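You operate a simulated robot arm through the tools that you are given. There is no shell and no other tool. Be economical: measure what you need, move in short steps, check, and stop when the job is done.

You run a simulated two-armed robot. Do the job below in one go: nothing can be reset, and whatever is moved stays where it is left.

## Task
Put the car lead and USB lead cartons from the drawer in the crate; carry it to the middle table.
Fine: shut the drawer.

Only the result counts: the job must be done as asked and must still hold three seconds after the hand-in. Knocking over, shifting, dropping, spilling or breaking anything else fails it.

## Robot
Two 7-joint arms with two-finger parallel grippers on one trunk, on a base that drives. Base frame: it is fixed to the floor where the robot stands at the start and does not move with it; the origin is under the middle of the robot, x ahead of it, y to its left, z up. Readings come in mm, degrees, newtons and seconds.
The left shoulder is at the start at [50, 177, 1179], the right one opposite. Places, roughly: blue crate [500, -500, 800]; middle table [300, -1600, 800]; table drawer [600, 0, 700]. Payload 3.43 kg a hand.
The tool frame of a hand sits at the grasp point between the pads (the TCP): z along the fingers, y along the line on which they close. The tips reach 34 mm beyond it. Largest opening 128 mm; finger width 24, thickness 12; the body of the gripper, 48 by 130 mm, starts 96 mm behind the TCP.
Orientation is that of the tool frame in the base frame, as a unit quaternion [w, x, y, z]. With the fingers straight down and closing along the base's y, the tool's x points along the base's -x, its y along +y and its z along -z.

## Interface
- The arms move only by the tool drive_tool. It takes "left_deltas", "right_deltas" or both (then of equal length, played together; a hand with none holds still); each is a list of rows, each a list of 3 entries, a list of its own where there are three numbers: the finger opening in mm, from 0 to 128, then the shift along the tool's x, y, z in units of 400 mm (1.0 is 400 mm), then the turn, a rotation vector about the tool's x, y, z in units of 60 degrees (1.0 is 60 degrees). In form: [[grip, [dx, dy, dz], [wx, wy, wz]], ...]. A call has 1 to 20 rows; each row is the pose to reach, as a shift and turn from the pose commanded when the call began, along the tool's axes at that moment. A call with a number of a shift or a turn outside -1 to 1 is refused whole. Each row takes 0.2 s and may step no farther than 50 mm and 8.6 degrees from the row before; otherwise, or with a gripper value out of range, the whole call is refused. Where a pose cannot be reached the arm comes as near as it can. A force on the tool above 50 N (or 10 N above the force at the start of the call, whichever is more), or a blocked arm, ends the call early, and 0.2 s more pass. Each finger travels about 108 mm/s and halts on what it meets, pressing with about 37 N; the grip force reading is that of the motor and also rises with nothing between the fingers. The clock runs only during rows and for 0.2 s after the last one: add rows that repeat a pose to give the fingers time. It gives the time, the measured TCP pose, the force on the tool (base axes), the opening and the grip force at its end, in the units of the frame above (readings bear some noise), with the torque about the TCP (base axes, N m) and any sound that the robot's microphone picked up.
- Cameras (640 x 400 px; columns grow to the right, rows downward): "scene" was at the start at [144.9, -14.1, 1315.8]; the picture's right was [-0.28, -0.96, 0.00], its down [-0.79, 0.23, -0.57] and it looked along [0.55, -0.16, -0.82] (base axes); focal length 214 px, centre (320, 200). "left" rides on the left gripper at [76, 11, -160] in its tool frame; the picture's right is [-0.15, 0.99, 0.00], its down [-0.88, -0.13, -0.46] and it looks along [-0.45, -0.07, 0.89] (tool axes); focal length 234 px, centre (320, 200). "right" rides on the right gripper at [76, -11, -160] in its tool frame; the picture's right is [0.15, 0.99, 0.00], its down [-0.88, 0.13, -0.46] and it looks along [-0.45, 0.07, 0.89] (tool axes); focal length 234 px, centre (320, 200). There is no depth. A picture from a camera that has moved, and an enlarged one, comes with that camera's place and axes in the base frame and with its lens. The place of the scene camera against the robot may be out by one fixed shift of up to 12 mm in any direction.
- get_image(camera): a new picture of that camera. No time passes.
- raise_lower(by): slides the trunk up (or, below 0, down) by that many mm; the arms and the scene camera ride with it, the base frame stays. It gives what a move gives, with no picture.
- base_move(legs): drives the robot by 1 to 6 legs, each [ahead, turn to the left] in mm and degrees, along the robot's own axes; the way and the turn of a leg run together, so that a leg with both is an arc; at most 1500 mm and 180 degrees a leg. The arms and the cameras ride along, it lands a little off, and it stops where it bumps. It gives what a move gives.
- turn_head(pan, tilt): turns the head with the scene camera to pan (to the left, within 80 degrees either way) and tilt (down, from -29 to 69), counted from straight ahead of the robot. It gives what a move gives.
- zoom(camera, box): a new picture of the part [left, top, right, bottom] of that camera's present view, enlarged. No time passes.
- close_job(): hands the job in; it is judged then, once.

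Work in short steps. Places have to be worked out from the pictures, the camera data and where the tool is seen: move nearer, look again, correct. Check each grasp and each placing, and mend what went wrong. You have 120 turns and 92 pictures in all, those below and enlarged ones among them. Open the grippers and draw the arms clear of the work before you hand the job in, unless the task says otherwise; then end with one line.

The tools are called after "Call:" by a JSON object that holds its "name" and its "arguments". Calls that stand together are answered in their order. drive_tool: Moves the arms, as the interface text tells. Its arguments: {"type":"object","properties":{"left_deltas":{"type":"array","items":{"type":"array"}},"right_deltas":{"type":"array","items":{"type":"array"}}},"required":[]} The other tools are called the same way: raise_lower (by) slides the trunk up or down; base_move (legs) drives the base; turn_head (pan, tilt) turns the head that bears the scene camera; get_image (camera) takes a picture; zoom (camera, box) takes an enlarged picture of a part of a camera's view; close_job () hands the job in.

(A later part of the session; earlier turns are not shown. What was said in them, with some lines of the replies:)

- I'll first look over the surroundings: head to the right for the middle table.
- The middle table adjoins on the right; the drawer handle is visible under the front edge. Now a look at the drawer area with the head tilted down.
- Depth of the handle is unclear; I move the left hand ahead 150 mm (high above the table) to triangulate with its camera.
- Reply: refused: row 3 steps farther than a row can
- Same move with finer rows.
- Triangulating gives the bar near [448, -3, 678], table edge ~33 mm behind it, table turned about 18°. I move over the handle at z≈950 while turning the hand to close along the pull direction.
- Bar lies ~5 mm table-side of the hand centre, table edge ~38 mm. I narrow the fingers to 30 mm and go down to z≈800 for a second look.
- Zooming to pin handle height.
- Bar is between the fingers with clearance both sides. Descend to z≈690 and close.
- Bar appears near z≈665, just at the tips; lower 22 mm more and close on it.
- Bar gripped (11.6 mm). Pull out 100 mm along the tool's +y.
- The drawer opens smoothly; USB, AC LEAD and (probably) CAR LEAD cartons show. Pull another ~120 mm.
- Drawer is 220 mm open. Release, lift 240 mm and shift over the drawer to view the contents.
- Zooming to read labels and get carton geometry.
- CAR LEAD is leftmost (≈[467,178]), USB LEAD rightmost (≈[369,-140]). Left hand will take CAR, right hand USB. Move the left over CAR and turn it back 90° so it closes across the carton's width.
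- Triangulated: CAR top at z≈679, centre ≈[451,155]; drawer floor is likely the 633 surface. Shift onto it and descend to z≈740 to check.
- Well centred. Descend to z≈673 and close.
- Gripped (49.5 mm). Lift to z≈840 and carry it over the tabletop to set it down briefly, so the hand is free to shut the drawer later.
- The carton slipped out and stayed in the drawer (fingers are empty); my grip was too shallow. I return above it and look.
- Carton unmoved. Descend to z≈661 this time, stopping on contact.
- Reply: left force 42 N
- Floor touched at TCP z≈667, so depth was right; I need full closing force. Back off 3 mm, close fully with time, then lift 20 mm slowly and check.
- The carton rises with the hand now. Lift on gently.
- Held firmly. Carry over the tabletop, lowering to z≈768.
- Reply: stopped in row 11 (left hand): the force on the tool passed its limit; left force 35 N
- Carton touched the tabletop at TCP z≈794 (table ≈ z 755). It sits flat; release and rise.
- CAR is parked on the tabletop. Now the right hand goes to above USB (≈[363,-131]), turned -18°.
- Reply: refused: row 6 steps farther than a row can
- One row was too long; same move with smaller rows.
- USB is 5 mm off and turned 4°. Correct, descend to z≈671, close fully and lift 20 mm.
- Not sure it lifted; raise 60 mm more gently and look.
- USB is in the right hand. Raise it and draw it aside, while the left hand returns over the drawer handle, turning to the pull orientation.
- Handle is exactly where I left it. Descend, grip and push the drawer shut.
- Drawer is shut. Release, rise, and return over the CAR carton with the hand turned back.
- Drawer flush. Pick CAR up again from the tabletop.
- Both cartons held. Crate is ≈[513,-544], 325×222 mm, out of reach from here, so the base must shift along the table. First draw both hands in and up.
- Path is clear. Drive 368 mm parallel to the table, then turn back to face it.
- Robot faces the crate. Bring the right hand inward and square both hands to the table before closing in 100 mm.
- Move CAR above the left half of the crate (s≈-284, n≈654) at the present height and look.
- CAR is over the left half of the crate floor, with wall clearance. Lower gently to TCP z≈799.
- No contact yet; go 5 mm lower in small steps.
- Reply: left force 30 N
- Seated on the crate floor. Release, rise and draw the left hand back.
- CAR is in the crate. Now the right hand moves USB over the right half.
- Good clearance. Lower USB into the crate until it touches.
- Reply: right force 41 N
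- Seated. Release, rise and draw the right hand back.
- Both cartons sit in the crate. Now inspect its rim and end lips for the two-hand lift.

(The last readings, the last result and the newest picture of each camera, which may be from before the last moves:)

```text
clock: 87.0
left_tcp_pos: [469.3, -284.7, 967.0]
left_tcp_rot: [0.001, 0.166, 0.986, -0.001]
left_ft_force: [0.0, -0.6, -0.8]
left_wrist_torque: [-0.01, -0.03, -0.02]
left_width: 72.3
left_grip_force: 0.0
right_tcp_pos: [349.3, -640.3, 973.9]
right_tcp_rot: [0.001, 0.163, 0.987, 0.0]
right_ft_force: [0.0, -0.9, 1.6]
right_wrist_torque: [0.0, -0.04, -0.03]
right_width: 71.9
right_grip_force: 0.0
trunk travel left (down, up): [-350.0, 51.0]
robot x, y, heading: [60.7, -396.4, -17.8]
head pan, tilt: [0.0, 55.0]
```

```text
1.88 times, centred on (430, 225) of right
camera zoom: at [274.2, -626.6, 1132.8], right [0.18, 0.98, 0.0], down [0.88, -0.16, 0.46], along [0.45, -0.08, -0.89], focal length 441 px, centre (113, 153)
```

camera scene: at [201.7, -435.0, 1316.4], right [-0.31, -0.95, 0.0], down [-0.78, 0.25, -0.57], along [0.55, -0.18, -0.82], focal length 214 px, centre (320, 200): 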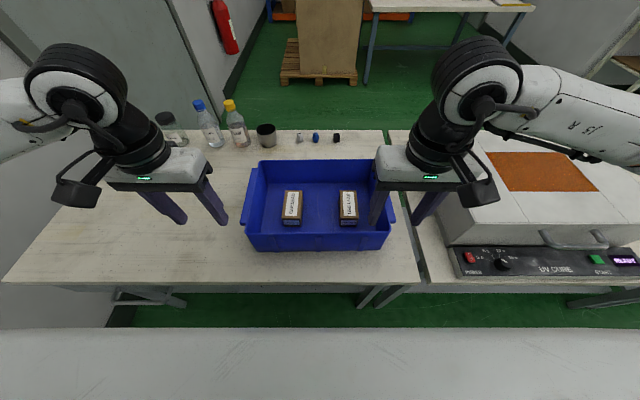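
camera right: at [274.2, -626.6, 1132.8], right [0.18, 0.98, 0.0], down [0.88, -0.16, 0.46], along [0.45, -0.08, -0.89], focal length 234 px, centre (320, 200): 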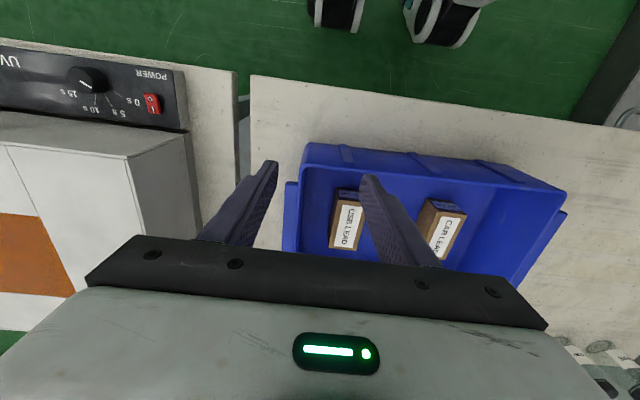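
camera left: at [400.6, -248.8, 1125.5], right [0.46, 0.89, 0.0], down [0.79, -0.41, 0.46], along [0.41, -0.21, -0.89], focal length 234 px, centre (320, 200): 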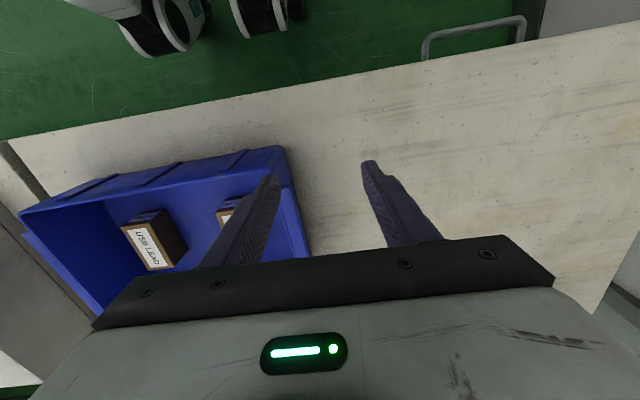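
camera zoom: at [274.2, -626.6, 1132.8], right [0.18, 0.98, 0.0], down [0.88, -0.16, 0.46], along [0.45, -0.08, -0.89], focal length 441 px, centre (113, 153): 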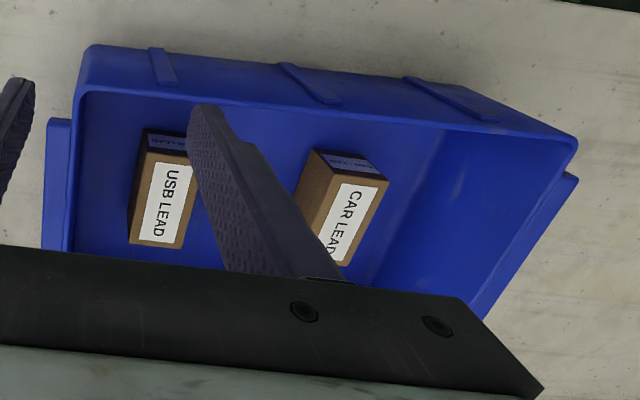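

Crate rim ≈343×238 mm with side lips. Position both hands over the middle of the end walls at current height and look again.

Call:
{"name": "drive_tool", "arguments": {"left_deltas": [[72, [-0.1, -0.045, 0], [0, 0, 0]], [72, [-0.2, -0.09, 0], [0, 0, 0]], [72, [-0.3, -0.135, 0.03], [0, 0, 0]], [72, [-0.3, -0.135, 0.05], [0, 0, 0]]], "right_deltas": [[72, [-0.1, -0.03, 0], [0, 0, 0]], [72, [-0.2, -0.06, 0], [0, 0, 0]], [72, [-0.3, -0.0925, 0.03], [0, 0, 0]], [72, [-0.31, -0.0925, 0.065], [0, 0, 0]]]}}

Call:
{"name": "get_image", "arguments": {"camera": "left"}}

Call:
{"name": "get_image", "arguments": {"camera": "right"}}

```text
clock: 88.0
left_tcp_pos: [564.6, -374.7, 947.7]
left_tcp_rot: [0.001, 0.166, 0.986, -0.001]
left_ft_force: [0.0, 1.0, -0.4]
left_wrist_torque: [0.0, -0.01, 0.02]
left_width: 72.1
left_grip_force: 0.0
right_tcp_pos: [456.9, -715.8, 947.5]
right_tcp_rot: [0.0, 0.162, 0.987, 0.001]
right_ft_force: [0.4, 0.3, 0.5]
right_wrist_torque: [0.01, 0.04, 0.03]
right_width: 71.9
right_grip_force: 0.1
trunk travel left (down, up): [-350.0, 51.0]
robot x, y, heading: [59.4, -396.3, -18.1]
head pan, tilt: [0.0, 55.0]
```

```text
34 pictures are left
camera left: at [496.7, -338.6, 1106.0], right [0.46, 0.89, 0.0], down [0.79, -0.41, 0.46], along [0.41, -0.21, -0.89], focal length 234 px, centre (320, 200)
```

left: 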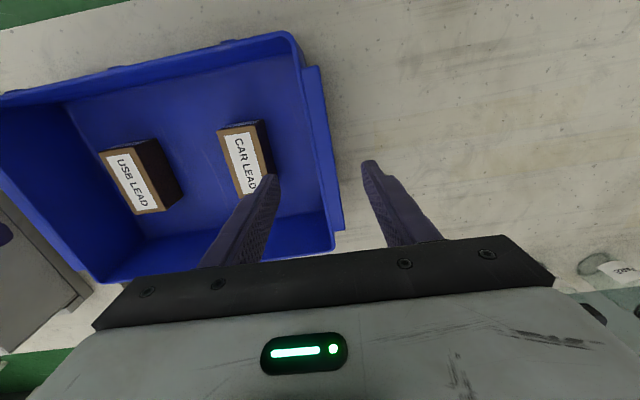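

```text
33 pictures are left
camera right: at [380.8, -701.3, 1107.2], right [0.18, 0.98, 0.0], down [0.88, -0.16, 0.46], along [0.45, -0.08, -0.89], focal length 234 px, centre (320, 200)
```

right: 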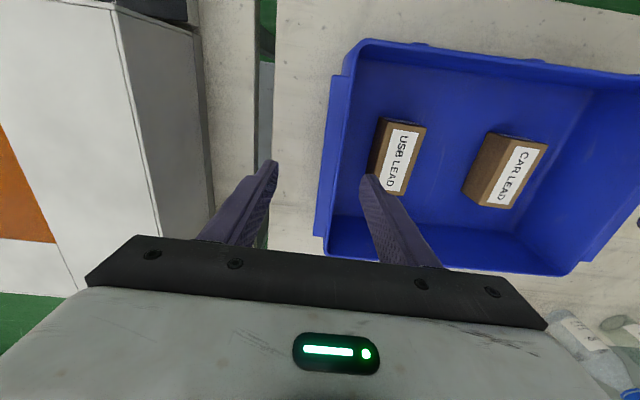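

Left is centred on wall+lip (25 mm thick); right needs 16 mm inward, both ~12 mm further in. Narrow to 50 mm and go down just above the rim to verify.

Call:
{"name": "drive_tool", "arguments": {"left_deltas": [[50, [-0.025, 0, 0], [0, 0, 0]], [50, [-0.025, 0, 0.06], [0, 0, 0]], [50, [-0.025, 0, 0.13], [0, 0, 0]], [50, [-0.025, 0, 0.13], [0, 0, 0]]], "right_deltas": [[50, [-0.035, 0.039, 0], [0, 0, 0]], [50, [-0.035, 0.039, 0.06], [0, 0, 0]], [50, [-0.035, 0.039, 0.13], [0, 0, 0]], [50, [-0.035, 0.039, 0.13], [0, 0, 0]]]}}

Call:
{"name": "zoom", "arguments": {"camera": "left", "box": [200, 60, 440, 260]}}

Call:
{"name": "zoom", "arguments": {"camera": "right", "box": [200, 60, 440, 260]}}

```text
clock: 89.0
left_tcp_pos: [574.6, -378.8, 895.0]
left_tcp_rot: [0.002, 0.166, 0.986, -0.001]
left_ft_force: [0.4, 0.0, -0.5]
left_wrist_torque: [0.01, 0.0, 0.0]
left_width: 50.1
left_grip_force: 0.1
right_tcp_pos: [473.5, -705.3, 895.3]
right_tcp_rot: [0.0, 0.163, 0.987, 0.001]
right_ft_force: [-0.7, -0.6, -0.6]
right_wrist_torque: [-0.03, 0.0, -0.01]
right_width: 49.9
right_grip_force: 0.1
trunk travel left (down, up): [-350.0, 51.0]
robot x, y, heading: [59.5, -395.2, -18.0]
head pan, tilt: [0.0, 55.0]
```

```text
2.00 times, centred on (320, 160) of left
camera zoom: at [506.3, -342.2, 1053.6], right [0.46, 0.89, 0.0], down [0.79, -0.41, 0.46], along [0.41, -0.21, -0.89], focal length 468 px, centre (320, 280)
```

zoom: 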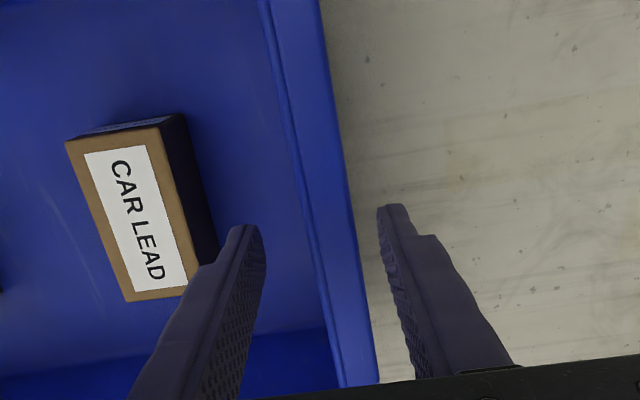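

```text
2.00 times, centred on (320, 160) of right
camera zoom: at [398.5, -690.8, 1054.4], right [0.18, 0.98, 0.0], down [0.88, -0.16, 0.46], along [0.45, -0.08, -0.89], focal length 468 px, centre (320, 280)
```

zoom: 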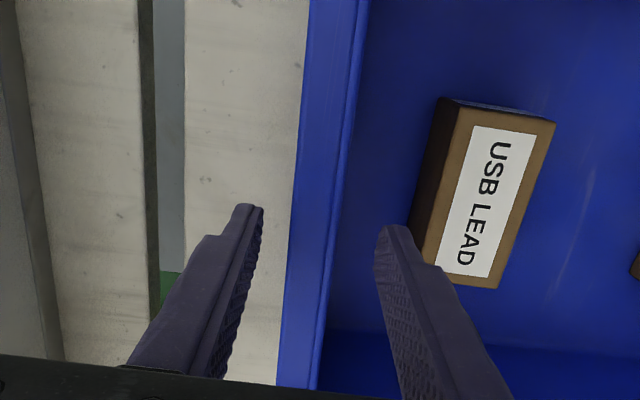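

Both hands straddle wall+lip. Descend to z≈838 and close both.

Call:
{"name": "drive_tool", "arguments": {"left_deltas": [[50, [0, 0, 0.07], [0, 0, 0]], [50, [0, 0, 0.1425], [0, 0, 0]], [40, [0, 0, 0.1425], [0, 0, 0]], [30, [0, 0, 0.1425], [0, 0, 0]], [15, [0, 0, 0.1425], [0, 0, 0]], [0, [0, 0, 0.1425], [0, 0, 0]], [0, [0, 0, 0.1425], [0, 0, 0]]], "right_deltas": [[50, [0, 0, 0.07], [0, 0, 0]], [50, [0, 0, 0.1425], [0, 0, 0]], [40, [0, 0, 0.1425], [0, 0, 0]], [30, [0, 0, 0.1425], [0, 0, 0]], [15, [0, 0, 0.1425], [0, 0, 0]], [0, [0, 0, 0.1425], [0, 0, 0]], [0, [0, 0, 0.1425], [0, 0, 0]]]}}

Call:
{"name": "zoom", "arguments": {"camera": "left", "box": [200, 60, 440, 260]}}

Call:
{"name": "zoom", "arguments": {"camera": "right", "box": [200, 60, 440, 260]}}

```text
clock: 90.6
left_tcp_pos: [577.4, -373.6, 836.5]
left_tcp_rot: [0.002, 0.162, 0.987, 0.002]
left_ft_force: [12.3, 29.0, -0.6]
left_wrist_torque: [-1.89, 0.7, 1.0]
left_width: 21.1
left_grip_force: 36.8
right_tcp_pos: [472.9, -709.4, 838.0]
right_tcp_rot: [-0.001, 0.165, 0.986, -0.003]
right_ft_force: [-13.6, -28.1, 2.8]
right_wrist_torque: [1.79, -1.17, 0.87]
right_width: 21.4
right_grip_force: 37.1
trunk travel left (down, up): [-350.0, 51.0]
robot x, y, heading: [60.9, -398.2, -17.8]
head pan, tilt: [0.0, 55.0]
```

```text
2.00 times, centred on (320, 160) of left
camera zoom: at [507.8, -339.7, 996.7], right [0.45, 0.89, 0.01], down [0.79, -0.41, 0.46], along [0.41, -0.2, -0.89], focal length 468 px, centre (320, 280)
```

zoom: 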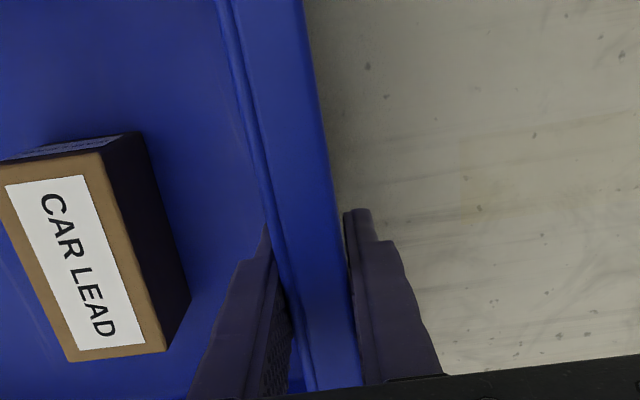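

```text
2.00 times, centred on (320, 160) of right
camera zoom: at [398.3, -692.8, 997.6], right [0.18, 0.98, -0.01], down [0.88, -0.16, 0.45], along [0.44, -0.09, -0.89], focal length 468 px, centre (320, 280)
```

zoom: 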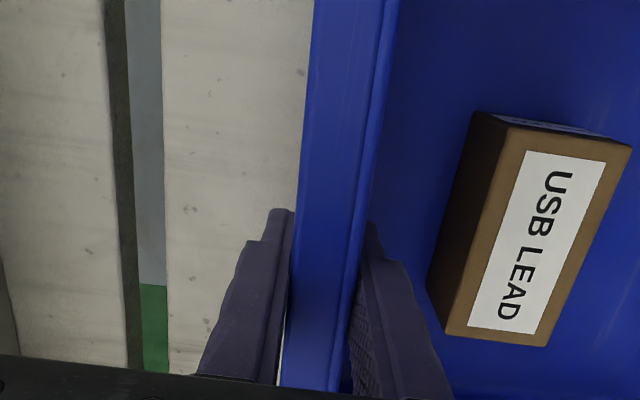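

Both gripped (21 mm) but the hands are pressing inward with ~29 N; ease each outward 5 mm to relax.

Call:
{"name": "drive_tool", "arguments": {"left_deltas": [[0, [0, 0.006, 0], [0, 0, 0]], [0, [0, 0.011, 0], [0, 0, 0]], [0, [0, 0.011, 0], [0, 0, 0]]], "right_deltas": [[0, [0, -0.006, 0], [0, 0, 0]], [0, [0, -0.011, 0], [0, 0, 0]], [0, [0, -0.011, 0], [0, 0, 0]]]}}

```text
clock: 91.4
left_tcp_pos: [576.6, -373.1, 837.7]
left_tcp_rot: [0.003, 0.167, 0.986, -0.002]
left_ft_force: [10.0, 12.6, 0.1]
left_wrist_torque: [-0.4, 0.23, 1.01]
left_width: 21.5
left_grip_force: 36.9
right_tcp_pos: [473.1, -708.6, 839.4]
right_tcp_rot: [0.0, 0.162, 0.987, 0.001]
right_ft_force: [-9.4, -11.6, 2.0]
right_wrist_torque: [0.94, -0.31, 1.03]
right_width: 21.4
right_grip_force: 37.2
trunk travel left (down, up): [-350.0, 51.0]
robot x, y, heading: [59.2, -398.0, -18.0]
head pan, tilt: [0.0, 55.0]
```

Lift slowly 40 mm, easing a little more.

Call:
{"name": "drive_tool", "arguments": {"left_deltas": [[0, [0, 0.005, -0.008], [0, 0, 0]], [0, [0, 0.005, -0.018], [0, 0, 0]], [0, [0, 0.005, -0.03], [0, 0, 0]], [0, [0, 0.005, -0.045], [0, 0, 0]], [0, [0, 0.005, -0.06], [0, 0, 0]], [0, [0, 0.005, -0.08], [0, 0, 0]], [0, [0, 0.005, -0.1], [0, 0, 0]]], "right_deltas": [[0, [0, -0.005, -0.008], [0, 0, 0]], [0, [0, -0.005, -0.018], [0, 0, 0]], [0, [0, -0.005, -0.03], [0, 0, 0]], [0, [0, -0.005, -0.045], [0, 0, 0]], [0, [0, -0.005, -0.06], [0, 0, 0]], [0, [0, -0.005, -0.08], [0, 0, 0]], [0, [0, -0.005, -0.1], [0, 0, 0]]]}}

Call:
{"name": "get_image", "arguments": {"camera": "scene"}}

```text
clock: 93.0
left_tcp_pos: [576.2, -374.4, 877.6]
left_tcp_rot: [0.002, 0.168, 0.986, -0.006]
left_ft_force: [-2.7, -23.5, -3.8]
left_wrist_torque: [0.46, -0.19, 0.77]
left_width: 21.6
left_grip_force: 37.1
right_tcp_pos: [472.1, -709.1, 877.7]
right_tcp_rot: [0.0, 0.161, 0.987, 0.002]
right_ft_force: [2.1, 23.7, -3.6]
right_wrist_torque: [-0.48, 0.14, 1.05]
right_width: 21.1
right_grip_force: 37.3
trunk travel left (down, up): [-350.0, 51.0]
robot x, y, heading: [63.0, -400.2, -18.0]
head pan, tilt: [0.0, 55.0]
```

```text
28 pictures are left
camera scene: at [202.6, -434.9, 1316.3], right [-0.31, -0.95, 0.0], down [-0.78, 0.25, -0.57], along [0.55, -0.18, -0.82], focal length 214 px, centre (320, 200)
```

scene: 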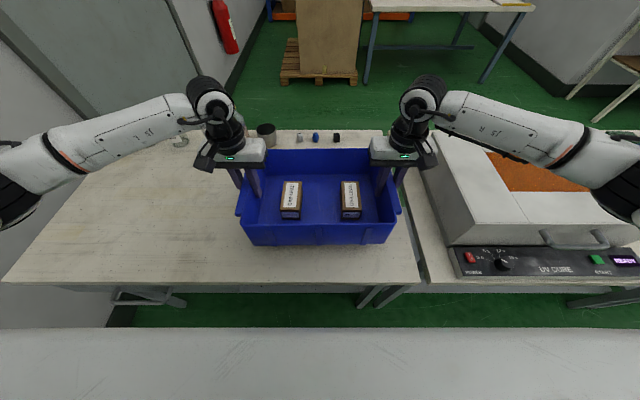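

Crate is lifted (≈7.5 N in all). Slightly relax the outward pull, raise it to TCP z≈1050 and draw it toward the robot.

Call:
{"name": "drive_tool", "arguments": {"left_deltas": [[0, [0, -0.002, -0.02], [0, 0, 0]], [0, [0, -0.003, -0.06], [0, 0, 0]], [0, [0, -0.003, -0.1], [0, 0, 0]], [0, [0, -0.003, -0.14], [0, 0, 0]], [0, [0, -0.003, -0.18], [0, 0, 0]], [0, [0.03, -0.003, -0.22], [0, 0, 0]], [0, [0.06, -0.003, -0.26], [0, 0, 0]], [0, [0.09, -0.003, -0.3], [0, 0, 0]], [0, [0.12, -0.003, -0.34], [0, 0, 0]], [0, [0.15, -0.003, -0.38], [0, 0, 0]], [0, [0.18, -0.003, -0.41], [0, 0, 0]], [0, [0.21, -0.003, -0.43], [0, 0, 0]], [0, [0.24, -0.003, -0.43], [0, 0, 0]], [0, [0.26, -0.003, -0.43], [0, 0, 0]]], "right_deltas": [[0, [0, 0.002, -0.02], [0, 0, 0]], [0, [0, 0.003, -0.06], [0, 0, 0]], [0, [0, 0.003, -0.1], [0, 0, 0]], [0, [0, 0.003, -0.14], [0, 0, 0]], [0, [0, 0.003, -0.18], [0, 0, 0]], [0, [0.03, 0.003, -0.22], [0, 0, 0]], [0, [0.06, 0.003, -0.26], [0, 0, 0]], [0, [0.09, 0.003, -0.3], [0, 0, 0]], [0, [0.12, 0.003, -0.34], [0, 0, 0]], [0, [0.15, 0.003, -0.38], [0, 0, 0]], [0, [0.18, 0.003, -0.41], [0, 0, 0]], [0, [0.21, 0.003, -0.43], [0, 0, 0]], [0, [0.24, 0.003, -0.43], [0, 0, 0]], [0, [0.26, 0.003, -0.43], [0, 0, 0]]]}}

Call:
{"name": "get_image", "arguments": {"camera": "scene"}}

```text
clock: 96.0
left_tcp_pos: [478.8, -340.9, 1049.7]
left_tcp_rot: [0.002, 0.166, 0.986, -0.006]
left_ft_force: [-3.1, -25.6, -3.3]
left_wrist_torque: [0.39, -0.49, 0.92]
left_width: 21.0
left_grip_force: 37.1
right_tcp_pos: [374.3, -675.5, 1049.7]
right_tcp_rot: [0.002, 0.163, 0.987, 0.002]
right_ft_force: [2.4, 25.8, -4.2]
right_wrist_torque: [-0.45, 0.46, 0.84]
right_width: 21.4
right_grip_force: 37.0
trunk travel left (down, up): [-350.0, 51.0]
robot x, y, heading: [62.5, -394.4, -17.8]
head pan, tilt: [0.0, 55.0]
```

```text
27 pictures are left
camera scene: at [202.5, -434.9, 1316.3], right [-0.31, -0.95, 0.0], down [-0.78, 0.25, -0.57], along [0.55, -0.18, -0.82], focal length 214 px, centre (320, 200)
```

scene: 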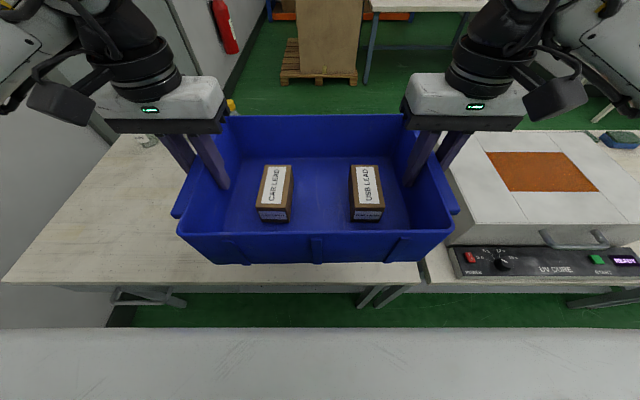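

Held level. Back away 235 mm from the table, then turn right 90° to face along the row.

Call:
{"name": "base_move", "arguments": {"legs": [[-235, 0]]}}

Call:
{"name": "base_move", "arguments": {"legs": [[0, -90]]}}

Call:
{"name": "turn_head", "arguments": {"pan": 25, "tilt": 30}}

Call:
{"name": "get_image", "arguments": {"camera": "scene"}}

```text
clock: 97.8
left_tcp_pos: [253.6, -268.3, 1049.6]
left_tcp_rot: [0.002, 0.167, 0.986, -0.004]
left_ft_force: [-2.3, -25.2, -3.8]
left_wrist_torque: [0.45, -0.04, 0.94]
left_width: 21.3
left_grip_force: 37.3
right_tcp_pos: [149.1, -602.7, 1051.0]
right_tcp_rot: [0.001, 0.164, 0.986, 0.002]
right_ft_force: [1.7, 25.1, -2.6]
right_wrist_torque: [-0.48, -0.07, 0.98]
right_width: 21.3
right_grip_force: 36.8
trunk travel left (down, up): [-350.0, 51.0]
robot x, y, heading: [-165.2, -322.0, -18.1]
head pan, tilt: [0.0, 55.0]
```

```text
clock: 102.0
left_tcp_pos: [-105.8, -742.4, 1049.5]
left_tcp_rot: [-0.002, 0.813, 0.582, -0.005]
left_ft_force: [-4.2, -4.1, -3.5]
left_wrist_torque: [0.2, -0.08, 0.86]
left_width: 21.2
left_grip_force: 36.7
right_tcp_pos: [-442.1, -639.7, 1048.9]
right_tcp_rot: [0.002, 0.812, 0.584, 0.001]
right_ft_force: [5.2, 4.0, -4.2]
right_wrist_torque: [-0.23, 0.09, 0.88]
right_width: 20.9
right_grip_force: 36.4
trunk travel left (down, up): [-350.0, 51.0]
robot x, y, heading: [-163.8, -325.6, -107.8]
head pan, tilt: [0.0, 55.0]
```

```text
clock: 102.9
left_tcp_pos: [-105.6, -741.9, 1049.2]
left_tcp_rot: [-0.003, 0.813, 0.582, -0.004]
left_ft_force: [-1.7, -5.9, -3.4]
left_wrist_torque: [0.3, -0.04, 1.19]
left_width: 21.2
left_grip_force: 37.1
right_tcp_pos: [-440.5, -639.4, 1048.6]
right_tcp_rot: [0.002, 0.811, 0.584, 0.001]
right_ft_force: [1.7, 6.3, -4.1]
right_wrist_torque: [-0.36, -0.07, 1.22]
right_width: 21.2
right_grip_force: 37.2
trunk travel left (down, up): [-350.0, 51.0]
robot x, y, heading: [-165.9, -326.7, -107.7]
head pan, tilt: [25.0, 30.0]
```

```text
26 pictures are left
camera scene: at [-167.6, -475.7, 1352.2], right [-0.99, -0.13, 0.0], down [-0.06, 0.5, -0.87], along [0.11, -0.86, -0.5], focal length 214 px, centre (320, 200)
```

scene: 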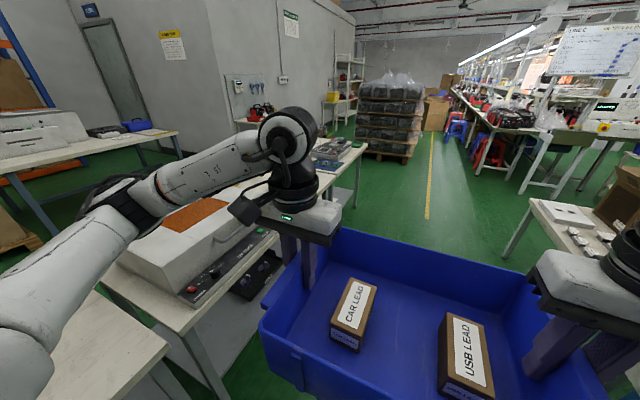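

Crate steady. Drive 600 mm along the row, then look left at the middle table.

Call:
{"name": "base_move", "arguments": {"legs": [[600, 0]]}}

Call:
{"name": "turn_head", "arguments": {"pan": 45, "tilt": 35}}

Call:
{"name": "get_image", "arguments": {"camera": "scene"}}

```text
clock: 106.2
left_tcp_pos: [-285.3, -1309.6, 1048.2]
left_tcp_rot: [-0.002, 0.812, 0.583, -0.005]
left_ft_force: [-1.9, -5.9, -3.6]
left_wrist_torque: [0.26, -0.04, 0.91]
left_width: 21.1
left_grip_force: 37.2
right_tcp_pos: [-621.3, -1207.7, 1049.8]
right_tcp_rot: [0.002, 0.811, 0.585, 0.002]
right_ft_force: [2.0, 3.5, -3.5]
right_wrist_torque: [-0.32, 0.04, 0.91]
right_width: 21.1
right_grip_force: 37.5
trunk travel left (down, up): [-350.0, 51.0]
robot x, y, heading: [-343.9, -889.2, -107.5]
head pan, tilt: [25.0, 30.0]
```

```text
clock: 107.1
left_tcp_pos: [-284.6, -1309.4, 1048.7]
left_tcp_rot: [-0.002, 0.812, 0.584, -0.005]
left_ft_force: [-1.3, -6.0, -4.6]
left_wrist_torque: [0.31, -0.05, 1.2]
left_width: 21.0
left_grip_force: 36.9
right_tcp_pos: [-619.9, -1206.8, 1050.1]
right_tcp_rot: [0.002, 0.811, 0.585, 0.002]
right_ft_force: [2.8, 5.9, -4.1]
right_wrist_torque: [-0.44, -0.03, 1.21]
right_width: 21.2
right_grip_force: 36.9
trunk travel left (down, up): [-350.0, 51.0]
robot x, y, heading: [-342.8, -893.1, -107.2]
head pan, tilt: [45.0, 35.0]
```

```text
25 pictures are left
camera scene: at [-318.3, -1031.6, 1344.5], right [-0.89, -0.46, 0.0], down [-0.26, 0.51, -0.82], along [0.38, -0.73, -0.57], focal length 214 px, centre (320, 200)
```

scene: 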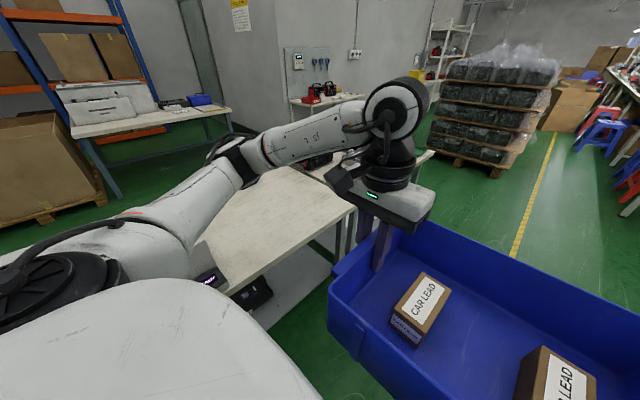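

Free part of the middle table lies beyond the UV machine (s≈-1160…-1750). Drive 500 mm more and turn left to face it.

Call:
{"name": "base_move", "arguments": {"legs": [[500, 0]]}}

Call:
{"name": "base_move", "arguments": {"legs": [[0, 89.5]]}}

Call:
{"name": "turn_head", "arguments": {"pan": 0, "tilt": 45}}

Call:
{"name": "get_image", "arguments": {"camera": "scene"}}

```text
clock: 110.0
left_tcp_pos: [-434.8, -1783.5, 1049.4]
left_tcp_rot: [-0.003, 0.813, 0.582, -0.004]
left_ft_force: [-2.3, -4.0, -3.5]
left_wrist_torque: [0.16, 0.03, 0.92]
left_width: 21.2
left_grip_force: 36.9
right_tcp_pos: [-769.7, -1679.9, 1050.6]
right_tcp_rot: [0.002, 0.811, 0.585, 0.001]
right_ft_force: [1.2, 3.9, -4.1]
right_wrist_torque: [-0.17, 0.01, 0.94]
right_width: 21.0
right_grip_force: 36.5
trunk travel left (down, up): [-350.0, 51.0]
robot x, y, heading: [-493.0, -1365.1, -107.5]
head pan, tilt: [45.0, 35.0]
```

```text
clock: 114.2
left_tcp_pos: [-75.2, -1305.9, 1049.5]
left_tcp_rot: [0.002, 0.162, 0.987, -0.005]
left_ft_force: [5.2, -2.0, -3.6]
left_wrist_torque: [0.01, 0.32, 0.93]
left_width: 21.4
left_grip_force: 36.7
right_tcp_pos: [-176.9, -1641.8, 1050.0]
right_tcp_rot: [0.001, 0.159, 0.987, 0.002]
right_ft_force: [-4.4, 2.2, -3.2]
right_wrist_torque: [0.0, -0.34, 0.91]
right_width: 21.0
right_grip_force: 37.2
trunk travel left (down, up): [-350.0, 51.0]
robot x, y, heading: [-493.4, -1366.7, -17.5]
head pan, tilt: [45.0, 35.0]
```

```text
clock: 115.3
left_tcp_pos: [-75.7, -1305.3, 1048.1]
left_tcp_rot: [0.002, 0.162, 0.987, -0.005]
left_ft_force: [6.7, -2.3, -4.1]
left_wrist_torque: [0.0, 0.04, 1.17]
left_width: 21.3
left_grip_force: 36.4
right_tcp_pos: [-177.7, -1640.8, 1050.5]
right_tcp_rot: [0.001, 0.158, 0.987, 0.002]
right_ft_force: [-5.3, 2.8, -2.8]
right_wrist_torque: [0.07, -0.09, 1.17]
right_width: 21.0
right_grip_force: 36.9
trunk travel left (down, up): [-350.0, 51.0]
robot x, y, heading: [-491.3, -1364.0, -17.2]
head pan, tilt: [0.0, 45.0]
```

```text
24 pictures are left
camera scene: at [-342.0, -1404.6, 1329.7], right [-0.3, -0.95, 0.0], down [-0.68, 0.21, -0.71], along [0.67, -0.21, -0.71], focal length 214 px, centre (320, 200)
```

scene: 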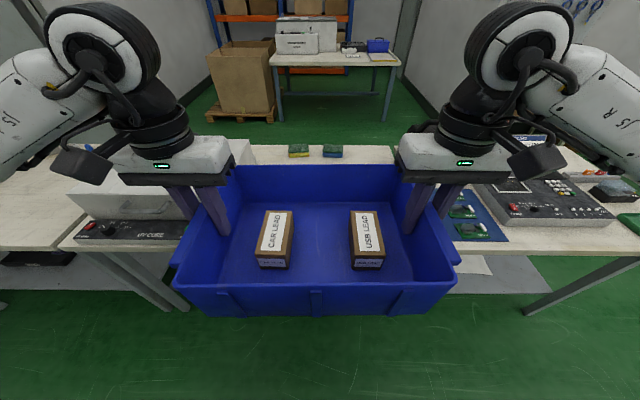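

Spot ahead is clear between the UV machine and the third table; sponges are at the back edge. Drive forward 230 mm.

Call:
{"name": "base_move", "arguments": {"legs": [[230, -0.5]]}}

Call:
{"name": "turn_head", "arguments": {"pan": 0, "tilt": 55}}

Call:
{"name": "get_image", "arguments": {"camera": "scene"}}

Call:
{"name": "get_image", "arguments": {"camera": "left"}}

Call:
{"name": "get_image", "arguments": {"camera": "right"}}

```text
clock: 117.1
left_tcp_pos: [142.3, -1378.2, 1049.4]
left_tcp_rot: [0.001, 0.165, 0.986, -0.006]
left_ft_force: [5.6, -2.1, -3.4]
left_wrist_torque: [-0.15, -0.18, 0.96]
left_width: 21.3
left_grip_force: 36.9
right_tcp_pos: [38.8, -1711.6, 1048.7]
right_tcp_rot: [0.001, 0.163, 0.987, 0.003]
right_ft_force: [-4.5, 2.1, -4.9]
right_wrist_torque: [0.01, 0.22, 0.9]
right_width: 21.0
right_grip_force: 36.7
trunk travel left (down, up): [-350.0, 51.0]
robot x, y, heading: [-273.3, -1435.1, -18.0]
head pan, tilt: [0.0, 45.0]
```

```text
clock: 117.8
left_tcp_pos: [141.6, -1376.5, 1049.9]
left_tcp_rot: [0.002, 0.164, 0.986, -0.006]
left_ft_force: [6.7, -2.6, -3.8]
left_wrist_torque: [0.07, 0.46, 1.2]
left_width: 21.0
left_grip_force: 37.2
right_tcp_pos: [37.3, -1712.3, 1049.8]
right_tcp_rot: [0.0, 0.161, 0.987, 0.002]
right_ft_force: [-6.7, 2.0, -4.0]
right_wrist_torque: [-0.01, -0.52, 1.14]
right_width: 20.9
right_grip_force: 36.9
trunk travel left (down, up): [-350.0, 51.0]
robot x, y, heading: [-278.1, -1437.5, -18.0]
head pan, tilt: [0.0, 55.0]
```

```text
23 pictures are left
camera scene: at [-133.8, -1472.0, 1316.3], right [-0.31, -0.95, 0.0], down [-0.78, 0.25, -0.57], along [0.55, -0.18, -0.82], focal length 214 px, centre (320, 200)
```

scene: 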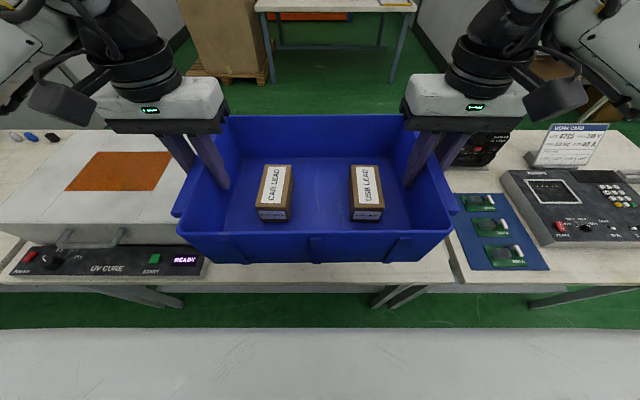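

```text
22 pictures are left
camera left: at [73.7, -1341.1, 1207.8], right [0.46, 0.89, -0.01], down [0.79, -0.4, 0.46], along [0.41, -0.22, -0.89], focal length 234 px, centre (320, 200)
```

left: 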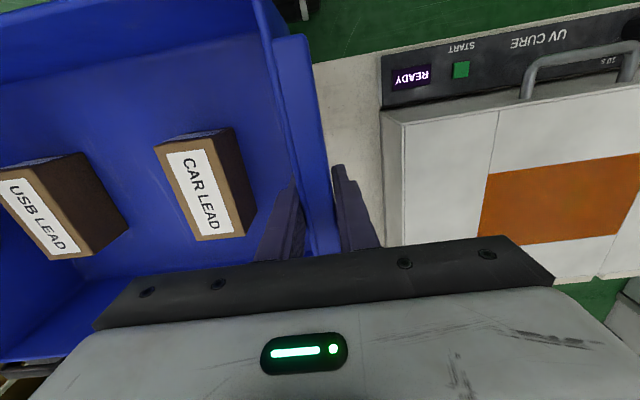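

```text
21 pictures are left
camera right: at [-37.9, -1699.3, 1209.4], right [0.18, 0.98, 0.01], down [0.88, -0.16, 0.46], along [0.45, -0.07, -0.89], focal length 234 px, centre (320, 200)
```

right: 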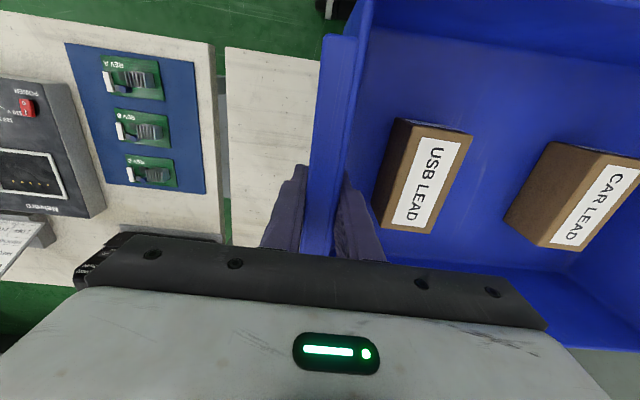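

Extend ~90 mm ahead and 28 mm right for clearance to the machine, then lower to just above the table.

Call:
{"name": "drive_tool", "arguments": {"left_deltas": [[0, [-0.03, -0.01, 0], [0, 0, 0]], [0, [-0.07, -0.02, 0], [0, 0, 0]], [0, [-0.11, -0.03, 0], [0, 0, 0]], [0, [-0.15, -0.045, 0], [0, 0, 0]], [0, [-0.19, -0.06, 0], [0, 0, 0]], [0, [-0.225, -0.07, 0], [0, 0, 0]], [0, [-0.225, -0.07, 0.04], [0, 0, 0]], [0, [-0.225, -0.07, 0.09], [0, 0, 0]], [0, [-0.225, -0.07, 0.14], [0, 0, 0]], [0, [-0.225, -0.07, 0.19], [0, 0, 0]], [0, [-0.225, -0.07, 0.24], [0, 0, 0]], [0, [-0.225, -0.07, 0.29], [0, 0, 0]], [0, [-0.225, -0.07, 0.34], [0, 0, 0]], [0, [-0.225, -0.07, 0.38], [0, 0, 0]], [0, [-0.225, -0.07, 0.41], [0, 0, 0]], [0, [-0.225, -0.07, 0.43], [0, 0, 0]]], "right_deltas": [[0, [-0.03, -0.01, 0], [0, 0, 0]], [0, [-0.07, -0.02, 0], [0, 0, 0]], [0, [-0.11, -0.03, 0], [0, 0, 0]], [0, [-0.15, -0.045, 0], [0, 0, 0]], [0, [-0.19, -0.06, 0], [0, 0, 0]], [0, [-0.225, -0.07, 0], [0, 0, 0]], [0, [-0.225, -0.07, 0.04], [0, 0, 0]], [0, [-0.225, -0.07, 0.09], [0, 0, 0]], [0, [-0.225, -0.07, 0.14], [0, 0, 0]], [0, [-0.225, -0.07, 0.19], [0, 0, 0]], [0, [-0.225, -0.07, 0.24], [0, 0, 0]], [0, [-0.225, -0.07, 0.29], [0, 0, 0]], [0, [-0.225, -0.07, 0.34], [0, 0, 0]], [0, [-0.225, -0.07, 0.38], [0, 0, 0]], [0, [-0.225, -0.07, 0.41], [0, 0, 0]], [0, [-0.225, -0.07, 0.43], [0, 0, 0]]]}}

Call:
{"name": "get_image", "arguments": {"camera": "scene"}}

Call:
{"name": "get_image", "arguments": {"camera": "left"}}

```text
clock: 121.2
left_tcp_pos: [219.3, -1433.4, 877.7]
left_tcp_rot: [0.001, 0.164, 0.986, -0.004]
left_ft_force: [9.1, 13.9, -3.2]
left_wrist_torque: [-0.33, 0.73, 0.81]
left_width: 20.9
left_grip_force: 37.3
right_tcp_pos: [113.9, -1768.0, 877.8]
right_tcp_rot: [0.0, 0.163, 0.987, 0.002]
right_ft_force: [-9.1, -14.0, -3.6]
right_wrist_torque: [0.35, -0.78, 0.89]
right_width: 20.9
right_grip_force: 37.4
trunk travel left (down, up): [-350.0, 51.0]
robot x, y, heading: [-275.5, -1429.8, -17.9]
head pan, tilt: [0.0, 55.0]
```

```text
20 pictures are left
camera scene: at [-133.6, -1472.1, 1316.3], right [-0.31, -0.95, 0.0], down [-0.78, 0.25, -0.57], along [0.55, -0.18, -0.82], focal length 214 px, centre (320, 200)
```

scene: 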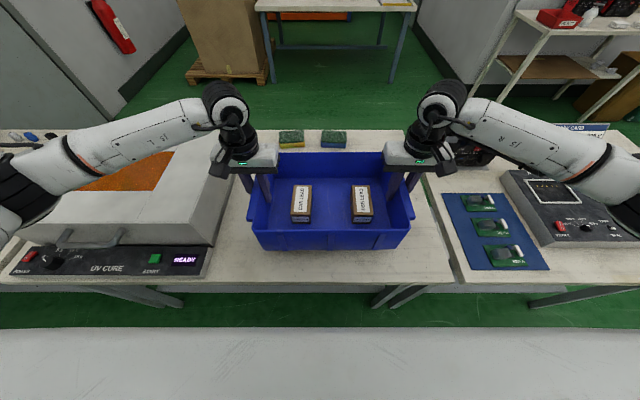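

```text
19 pictures are left
camera left: at [150.6, -1397.6, 1035.5], right [0.46, 0.89, -0.01], down [0.79, -0.4, 0.46], along [0.41, -0.22, -0.89], focal length 234 px, centre (320, 200)
```

left: 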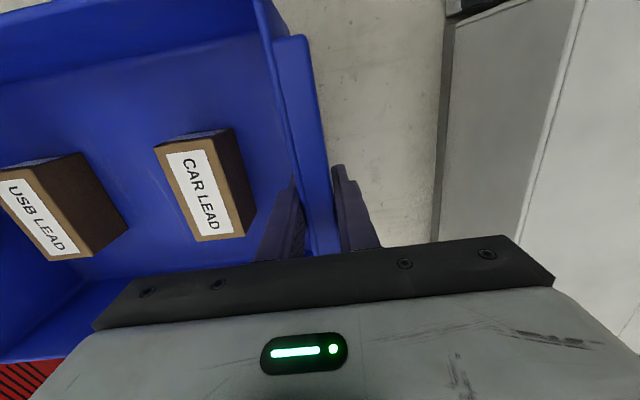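

Crate is over free table. Lower the last 40 mm in small steps until contact.

Call:
{"name": "drive_tool", "arguments": {"left_deltas": [[0, [0, 0, 0.025], [0, 0, 0]], [0, [0, 0, 0.05], [0, 0, 0]], [0, [0, 0, 0.07], [0, 0, 0]], [0, [0, 0, 0.082], [0, 0, 0]], [0, [0, 0, 0.09], [0, 0, 0]], [0, [0, 0, 0.095], [0, 0, 0]]], "right_deltas": [[0, [0, 0, 0.025], [0, 0, 0]], [0, [0, 0, 0.05], [0, 0, 0]], [0, [0, 0, 0.07], [0, 0, 0]], [0, [0, 0, 0.082], [0, 0, 0]], [0, [0, 0, 0.09], [0, 0, 0]], [0, [0, 0, 0.095], [0, 0, 0]]]}}

```text
clock: 122.6
left_tcp_pos: [220.0, -1433.9, 838.4]
left_tcp_rot: [0.002, 0.164, 0.986, -0.003]
left_ft_force: [11.8, 19.8, -4.1]
left_wrist_torque: [-0.53, 0.43, 0.87]
left_width: 21.1
left_grip_force: 36.5
right_tcp_pos: [114.2, -1769.0, 840.2]
right_tcp_rot: [-0.001, 0.162, 0.987, 0.001]
right_ft_force: [-11.8, -19.0, -3.2]
right_wrist_torque: [0.74, -0.56, 0.91]
right_width: 20.9
right_grip_force: 37.2
trunk travel left (down, up): [-350.0, 51.0]
robot x, y, heading: [-275.6, -1433.4, -17.8]
head pan, tilt: [0.0, 55.0]
```

Still hanging; continue down in 1.6 mm steps.

Call:
{"name": "drive_tool", "arguments": {"left_deltas": [[0, [0, 0.003, 0.004], [0, 0, 0]], [0, [0, 0.003, 0.008], [0, 0, 0]], [0, [0, 0.003, 0.012], [0, 0, 0]]], "right_deltas": [[0, [0, -0.003, 0.004], [0, 0, 0]], [0, [0, -0.003, 0.008], [0, 0, 0]], [0, [0, -0.003, 0.012], [0, 0, 0]]]}}

```text
clock: 123.4
left_tcp_pos: [219.4, -1434.5, 839.3]
left_tcp_rot: [0.005, 0.165, 0.986, -0.005]
left_ft_force: [13.5, 15.5, 12.7]
left_wrist_torque: [-0.07, 1.31, 0.89]
left_width: 21.1
left_grip_force: 36.5
right_tcp_pos: [114.4, -1766.8, 838.3]
right_tcp_rot: [0.002, 0.163, 0.987, 0.001]
right_ft_force: [-7.5, -18.0, 14.4]
right_wrist_torque: [0.78, 0.93, 0.92]
right_width: 21.0
right_grip_force: 37.2
trunk travel left (down, up): [-350.0, 51.0]
robot x, y, heading: [-272.8, -1435.2, -17.7]
head pan, tilt: [0.0, 55.0]
```

Both hands feel the table. Relieve pressure, open to 46 mm and lift straight out.

Call:
{"name": "drive_tool", "arguments": {"left_deltas": [[0, [0, 0.004, -0.008], [0, 0, 0]], [22, [0, 0.004, -0.008], [0, 0, 0]], [32, [0, 0.004, -0.008], [0, 0, 0]], [46, [0, 0.004, -0.008], [0, 0, 0]], [46, [0, 0.004, -0.008], [0, 0, 0]], [46, [0, 0.004, -0.03], [0, 0, 0]], [46, [0, 0.004, -0.08], [0, 0, 0]], [46, [0, 0.004, -0.16], [0, 0, 0]], [46, [0, 0.004, -0.26], [0, 0, 0]], [46, [0, 0.004, -0.36], [0, 0, 0]]], "right_deltas": [[0, [0, -0.004, -0.008], [0, 0, 0]], [22, [0, -0.004, -0.008], [0, 0, 0]], [32, [0, -0.004, -0.008], [0, 0, 0]], [46, [0, -0.004, -0.008], [0, 0, 0]], [46, [0, -0.004, -0.008], [0, 0, 0]], [46, [0, -0.004, -0.03], [0, 0, 0]], [46, [0, -0.004, -0.08], [0, 0, 0]], [46, [0, -0.004, -0.16], [0, 0, 0]], [46, [0, -0.004, -0.26], [0, 0, 0]], [46, [0, -0.004, -0.36], [0, 0, 0]]]}}

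Call:
{"name": "get_image", "arguments": {"camera": "scene"}}

```text
clock: 125.6
left_tcp_pos: [217.5, -1431.1, 980.0]
left_tcp_rot: [0.002, 0.166, 0.986, -0.004]
left_ft_force: [0.1, 0.5, 0.3]
left_wrist_torque: [-0.02, -0.02, -0.01]
left_width: 46.2
left_grip_force: 0.1
right_tcp_pos: [112.7, -1770.0, 980.5]
right_tcp_rot: [0.001, 0.163, 0.987, 0.002]
right_ft_force: [0.5, 0.3, -0.4]
right_wrist_torque: [0.03, -0.03, -0.01]
right_width: 46.0
right_grip_force: 0.1
trunk travel left (down, up): [-350.0, 51.0]
robot x, y, heading: [-276.0, -1434.9, -17.8]
head pan, tilt: [0.0, 55.0]
```

```text
18 pictures are left
camera scene: at [-134.6, -1471.7, 1316.3], right [-0.31, -0.95, 0.0], down [-0.78, 0.25, -0.57], along [0.55, -0.18, -0.82], focal length 214 px, centre (320, 200)
```

scene: 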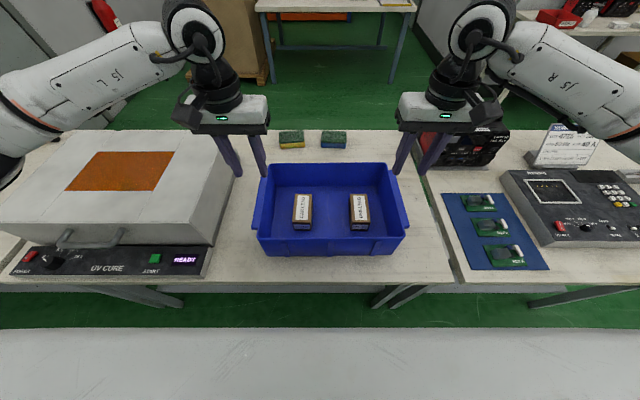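

Crate rests on the middle table with both cartons inside. Open the grippers, draw the arms up and back, then back the base off and make a last check.

Call:
{"name": "drive_tool", "arguments": {"left_deltas": [[60, [0, 0, -0.08], [0, 0, 0]], [80, [0.1, 0, -0.16], [0, 0, 0]], [100, [0.2, 0, -0.2], [0, 0, 0]], [100, [0.3, 0, -0.2], [0, 0, 0]], [100, [0.4, 0, -0.2], [0, 0, 0]]], "right_deltas": [[60, [0, 0, -0.08], [0, 0, 0]], [80, [0.1, 0, -0.16], [0, 0, 0]], [100, [0.2, 0, -0.2], [0, 0, 0]], [100, [0.3, 0, -0.2], [0, 0, 0]], [100, [0.4, 0, -0.2], [0, 0, 0]]]}}

Call:
{"name": "base_move", "arguments": {"legs": [[-150, 0]]}}

Call:
{"name": "get_image", "arguments": {"camera": "scene"}}

Call:
{"name": "turn_head", "arguments": {"pan": 70, "tilt": 25}}

Call:
{"name": "get_image", "arguments": {"camera": "scene"}}

```text
refused: row 2 steps farther than a row can; nothing moved
```

```text
clock: 127.0
left_tcp_pos: [75.6, -1385.6, 979.7]
left_tcp_rot: [0.001, 0.165, 0.986, -0.005]
left_ft_force: [0.3, 0.0, 0.5]
left_wrist_torque: [0.0, 0.0, 0.0]
left_width: 46.0
left_grip_force: 0.0
right_tcp_pos: [-29.0, -1723.5, 980.2]
right_tcp_rot: [0.001, 0.162, 0.987, 0.003]
right_ft_force: [-0.7, 1.0, 0.5]
right_wrist_torque: [-0.03, -0.01, 0.0]
right_width: 46.0
right_grip_force: 0.1
trunk travel left (down, up): [-350.0, 51.0]
robot x, y, heading: [-418.4, -1388.1, -18.1]
head pan, tilt: [0.0, 55.0]
```

```text
17 pictures are left
camera scene: at [-277.0, -1425.9, 1316.5], right [-0.31, -0.95, 0.0], down [-0.78, 0.25, -0.57], along [0.55, -0.18, -0.82], focal length 214 px, centre (320, 200)
```

scene: 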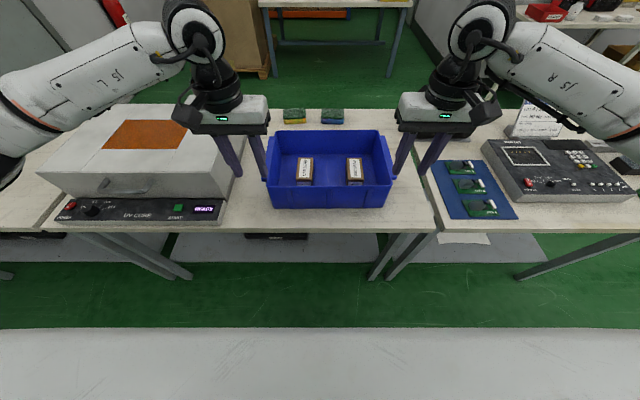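

```text
clock: 128.4
left_tcp_pos: [75.2, -1385.7, 980.1]
left_tcp_rot: [0.002, 0.165, 0.986, -0.005]
left_ft_force: [-0.3, 0.7, -0.2]
left_wrist_torque: [-0.03, -0.02, -0.01]
left_width: 46.0
left_grip_force: 0.1
right_tcp_pos: [-28.2, -1724.1, 980.1]
right_tcp_rot: [0.001, 0.161, 0.987, 0.003]
right_ft_force: [-0.2, 0.4, 0.4]
right_wrist_torque: [-0.02, -0.01, -0.02]
right_width: 46.1
right_grip_force: 0.0
trunk travel left (down, up): [-350.0, 51.0]
robot x, y, heading: [-416.2, -1388.5, -17.6]
head pan, tilt: [70.0, 25.0]
```

```text
16 pictures are left
camera scene: at [-288.4, -1331.3, 1360.3], right [0.79, -0.61, 0.0], down [-0.26, -0.33, -0.91], along [0.56, 0.72, -0.42], focal length 214 px, centre (320, 200)
```

scene: 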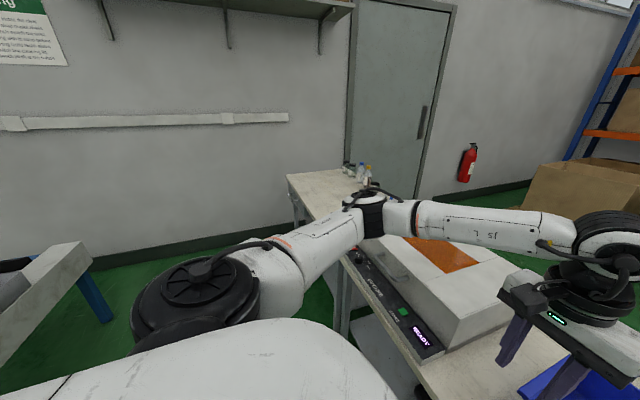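

Base is back and everything stands undisturbed. Open the grippers and draw the arms in.

Call:
{"name": "drive_tool", "arguments": {"left_deltas": [[70, [0, 0, -0.08], [0, 0, 0]], [100, [0.05, 0, -0.16], [0, 0, 0]], [120, [0.15, 0, -0.16], [0, 0, 0]], [120, [0.25, 0, -0.16], [0, 0, 0]], [120, [0.35, 0, -0.16], [0, 0, 0]]], "right_deltas": [[70, [0, 0, -0.08], [0, 0, 0]], [100, [0.05, 0, -0.16], [0, 0, 0]], [120, [0.15, 0, -0.16], [0, 0, 0]], [120, [0.25, 0, -0.16], [0, 0, 0]], [120, [0.35, 0, -0.16], [0, 0, 0]]]}}

Call:
{"name": "turn_head", "arguments": {"pan": 0, "tilt": 50}}

Call:
{"name": "get_image", "arguments": {"camera": "scene"}}

```text
clock: 129.6
left_tcp_pos: [-58.7, -1338.8, 1042.6]
left_tcp_rot: [0.002, 0.165, 0.986, -0.004]
left_ft_force: [-0.5, 0.3, -0.2]
left_wrist_torque: [-0.02, -0.01, 0.02]
left_width: 120.2
left_grip_force: 0.1
right_tcp_pos: [-162.4, -1678.5, 1044.8]
right_tcp_rot: [0.002, 0.163, 0.987, 0.002]
right_ft_force: [-0.5, 0.3, 0.7]
right_wrist_torque: [-0.03, -0.02, 0.01]
right_width: 119.9
right_grip_force: 0.0
trunk travel left (down, up): [-350.0, 51.0]
robot x, y, heading: [-414.9, -1389.8, -17.9]
head pan, tilt: [70.0, 25.0]
```

```text
clock: 131.0
left_tcp_pos: [-56.4, -1338.5, 1042.9]
left_tcp_rot: [0.003, 0.165, 0.986, -0.004]
left_ft_force: [0.3, -0.7, 0.2]
left_wrist_torque: [-0.01, 0.02, 0.03]
left_width: 120.1
left_grip_force: 0.0
right_tcp_pos: [-160.8, -1678.3, 1044.1]
right_tcp_rot: [0.001, 0.162, 0.987, 0.002]
right_ft_force: [0.3, -0.4, -0.7]
right_wrist_torque: [-0.02, -0.02, -0.02]
right_width: 119.8
right_grip_force: 0.0
trunk travel left (down, up): [-350.0, 51.0]
robot x, y, heading: [-415.9, -1387.8, -17.7]
head pan, tilt: [0.0, 50.0]
```

```text
15 pictures are left
camera scene: at [-271.6, -1427.5, 1322.9], right [-0.31, -0.95, 0.0], down [-0.73, 0.23, -0.64], along [0.61, -0.2, -0.77], focal length 214 px, centre (320, 200)
```

scene: 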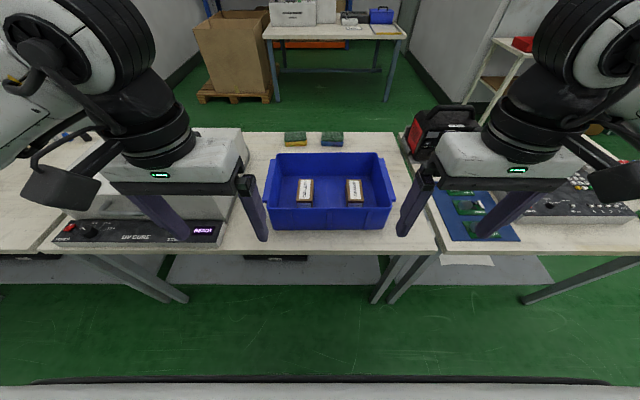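

The crate stands on the middle table with both cartons upright, the drawer is shut, and the arms are clear with grippers open. Hand in.

Call:
{"name": "close_job", "arguments": {}}

```text
The job is handed in.
```

The car lead and USB lead cartons are in the blue crate, the crate is on the middle table, and the drawer is shut.
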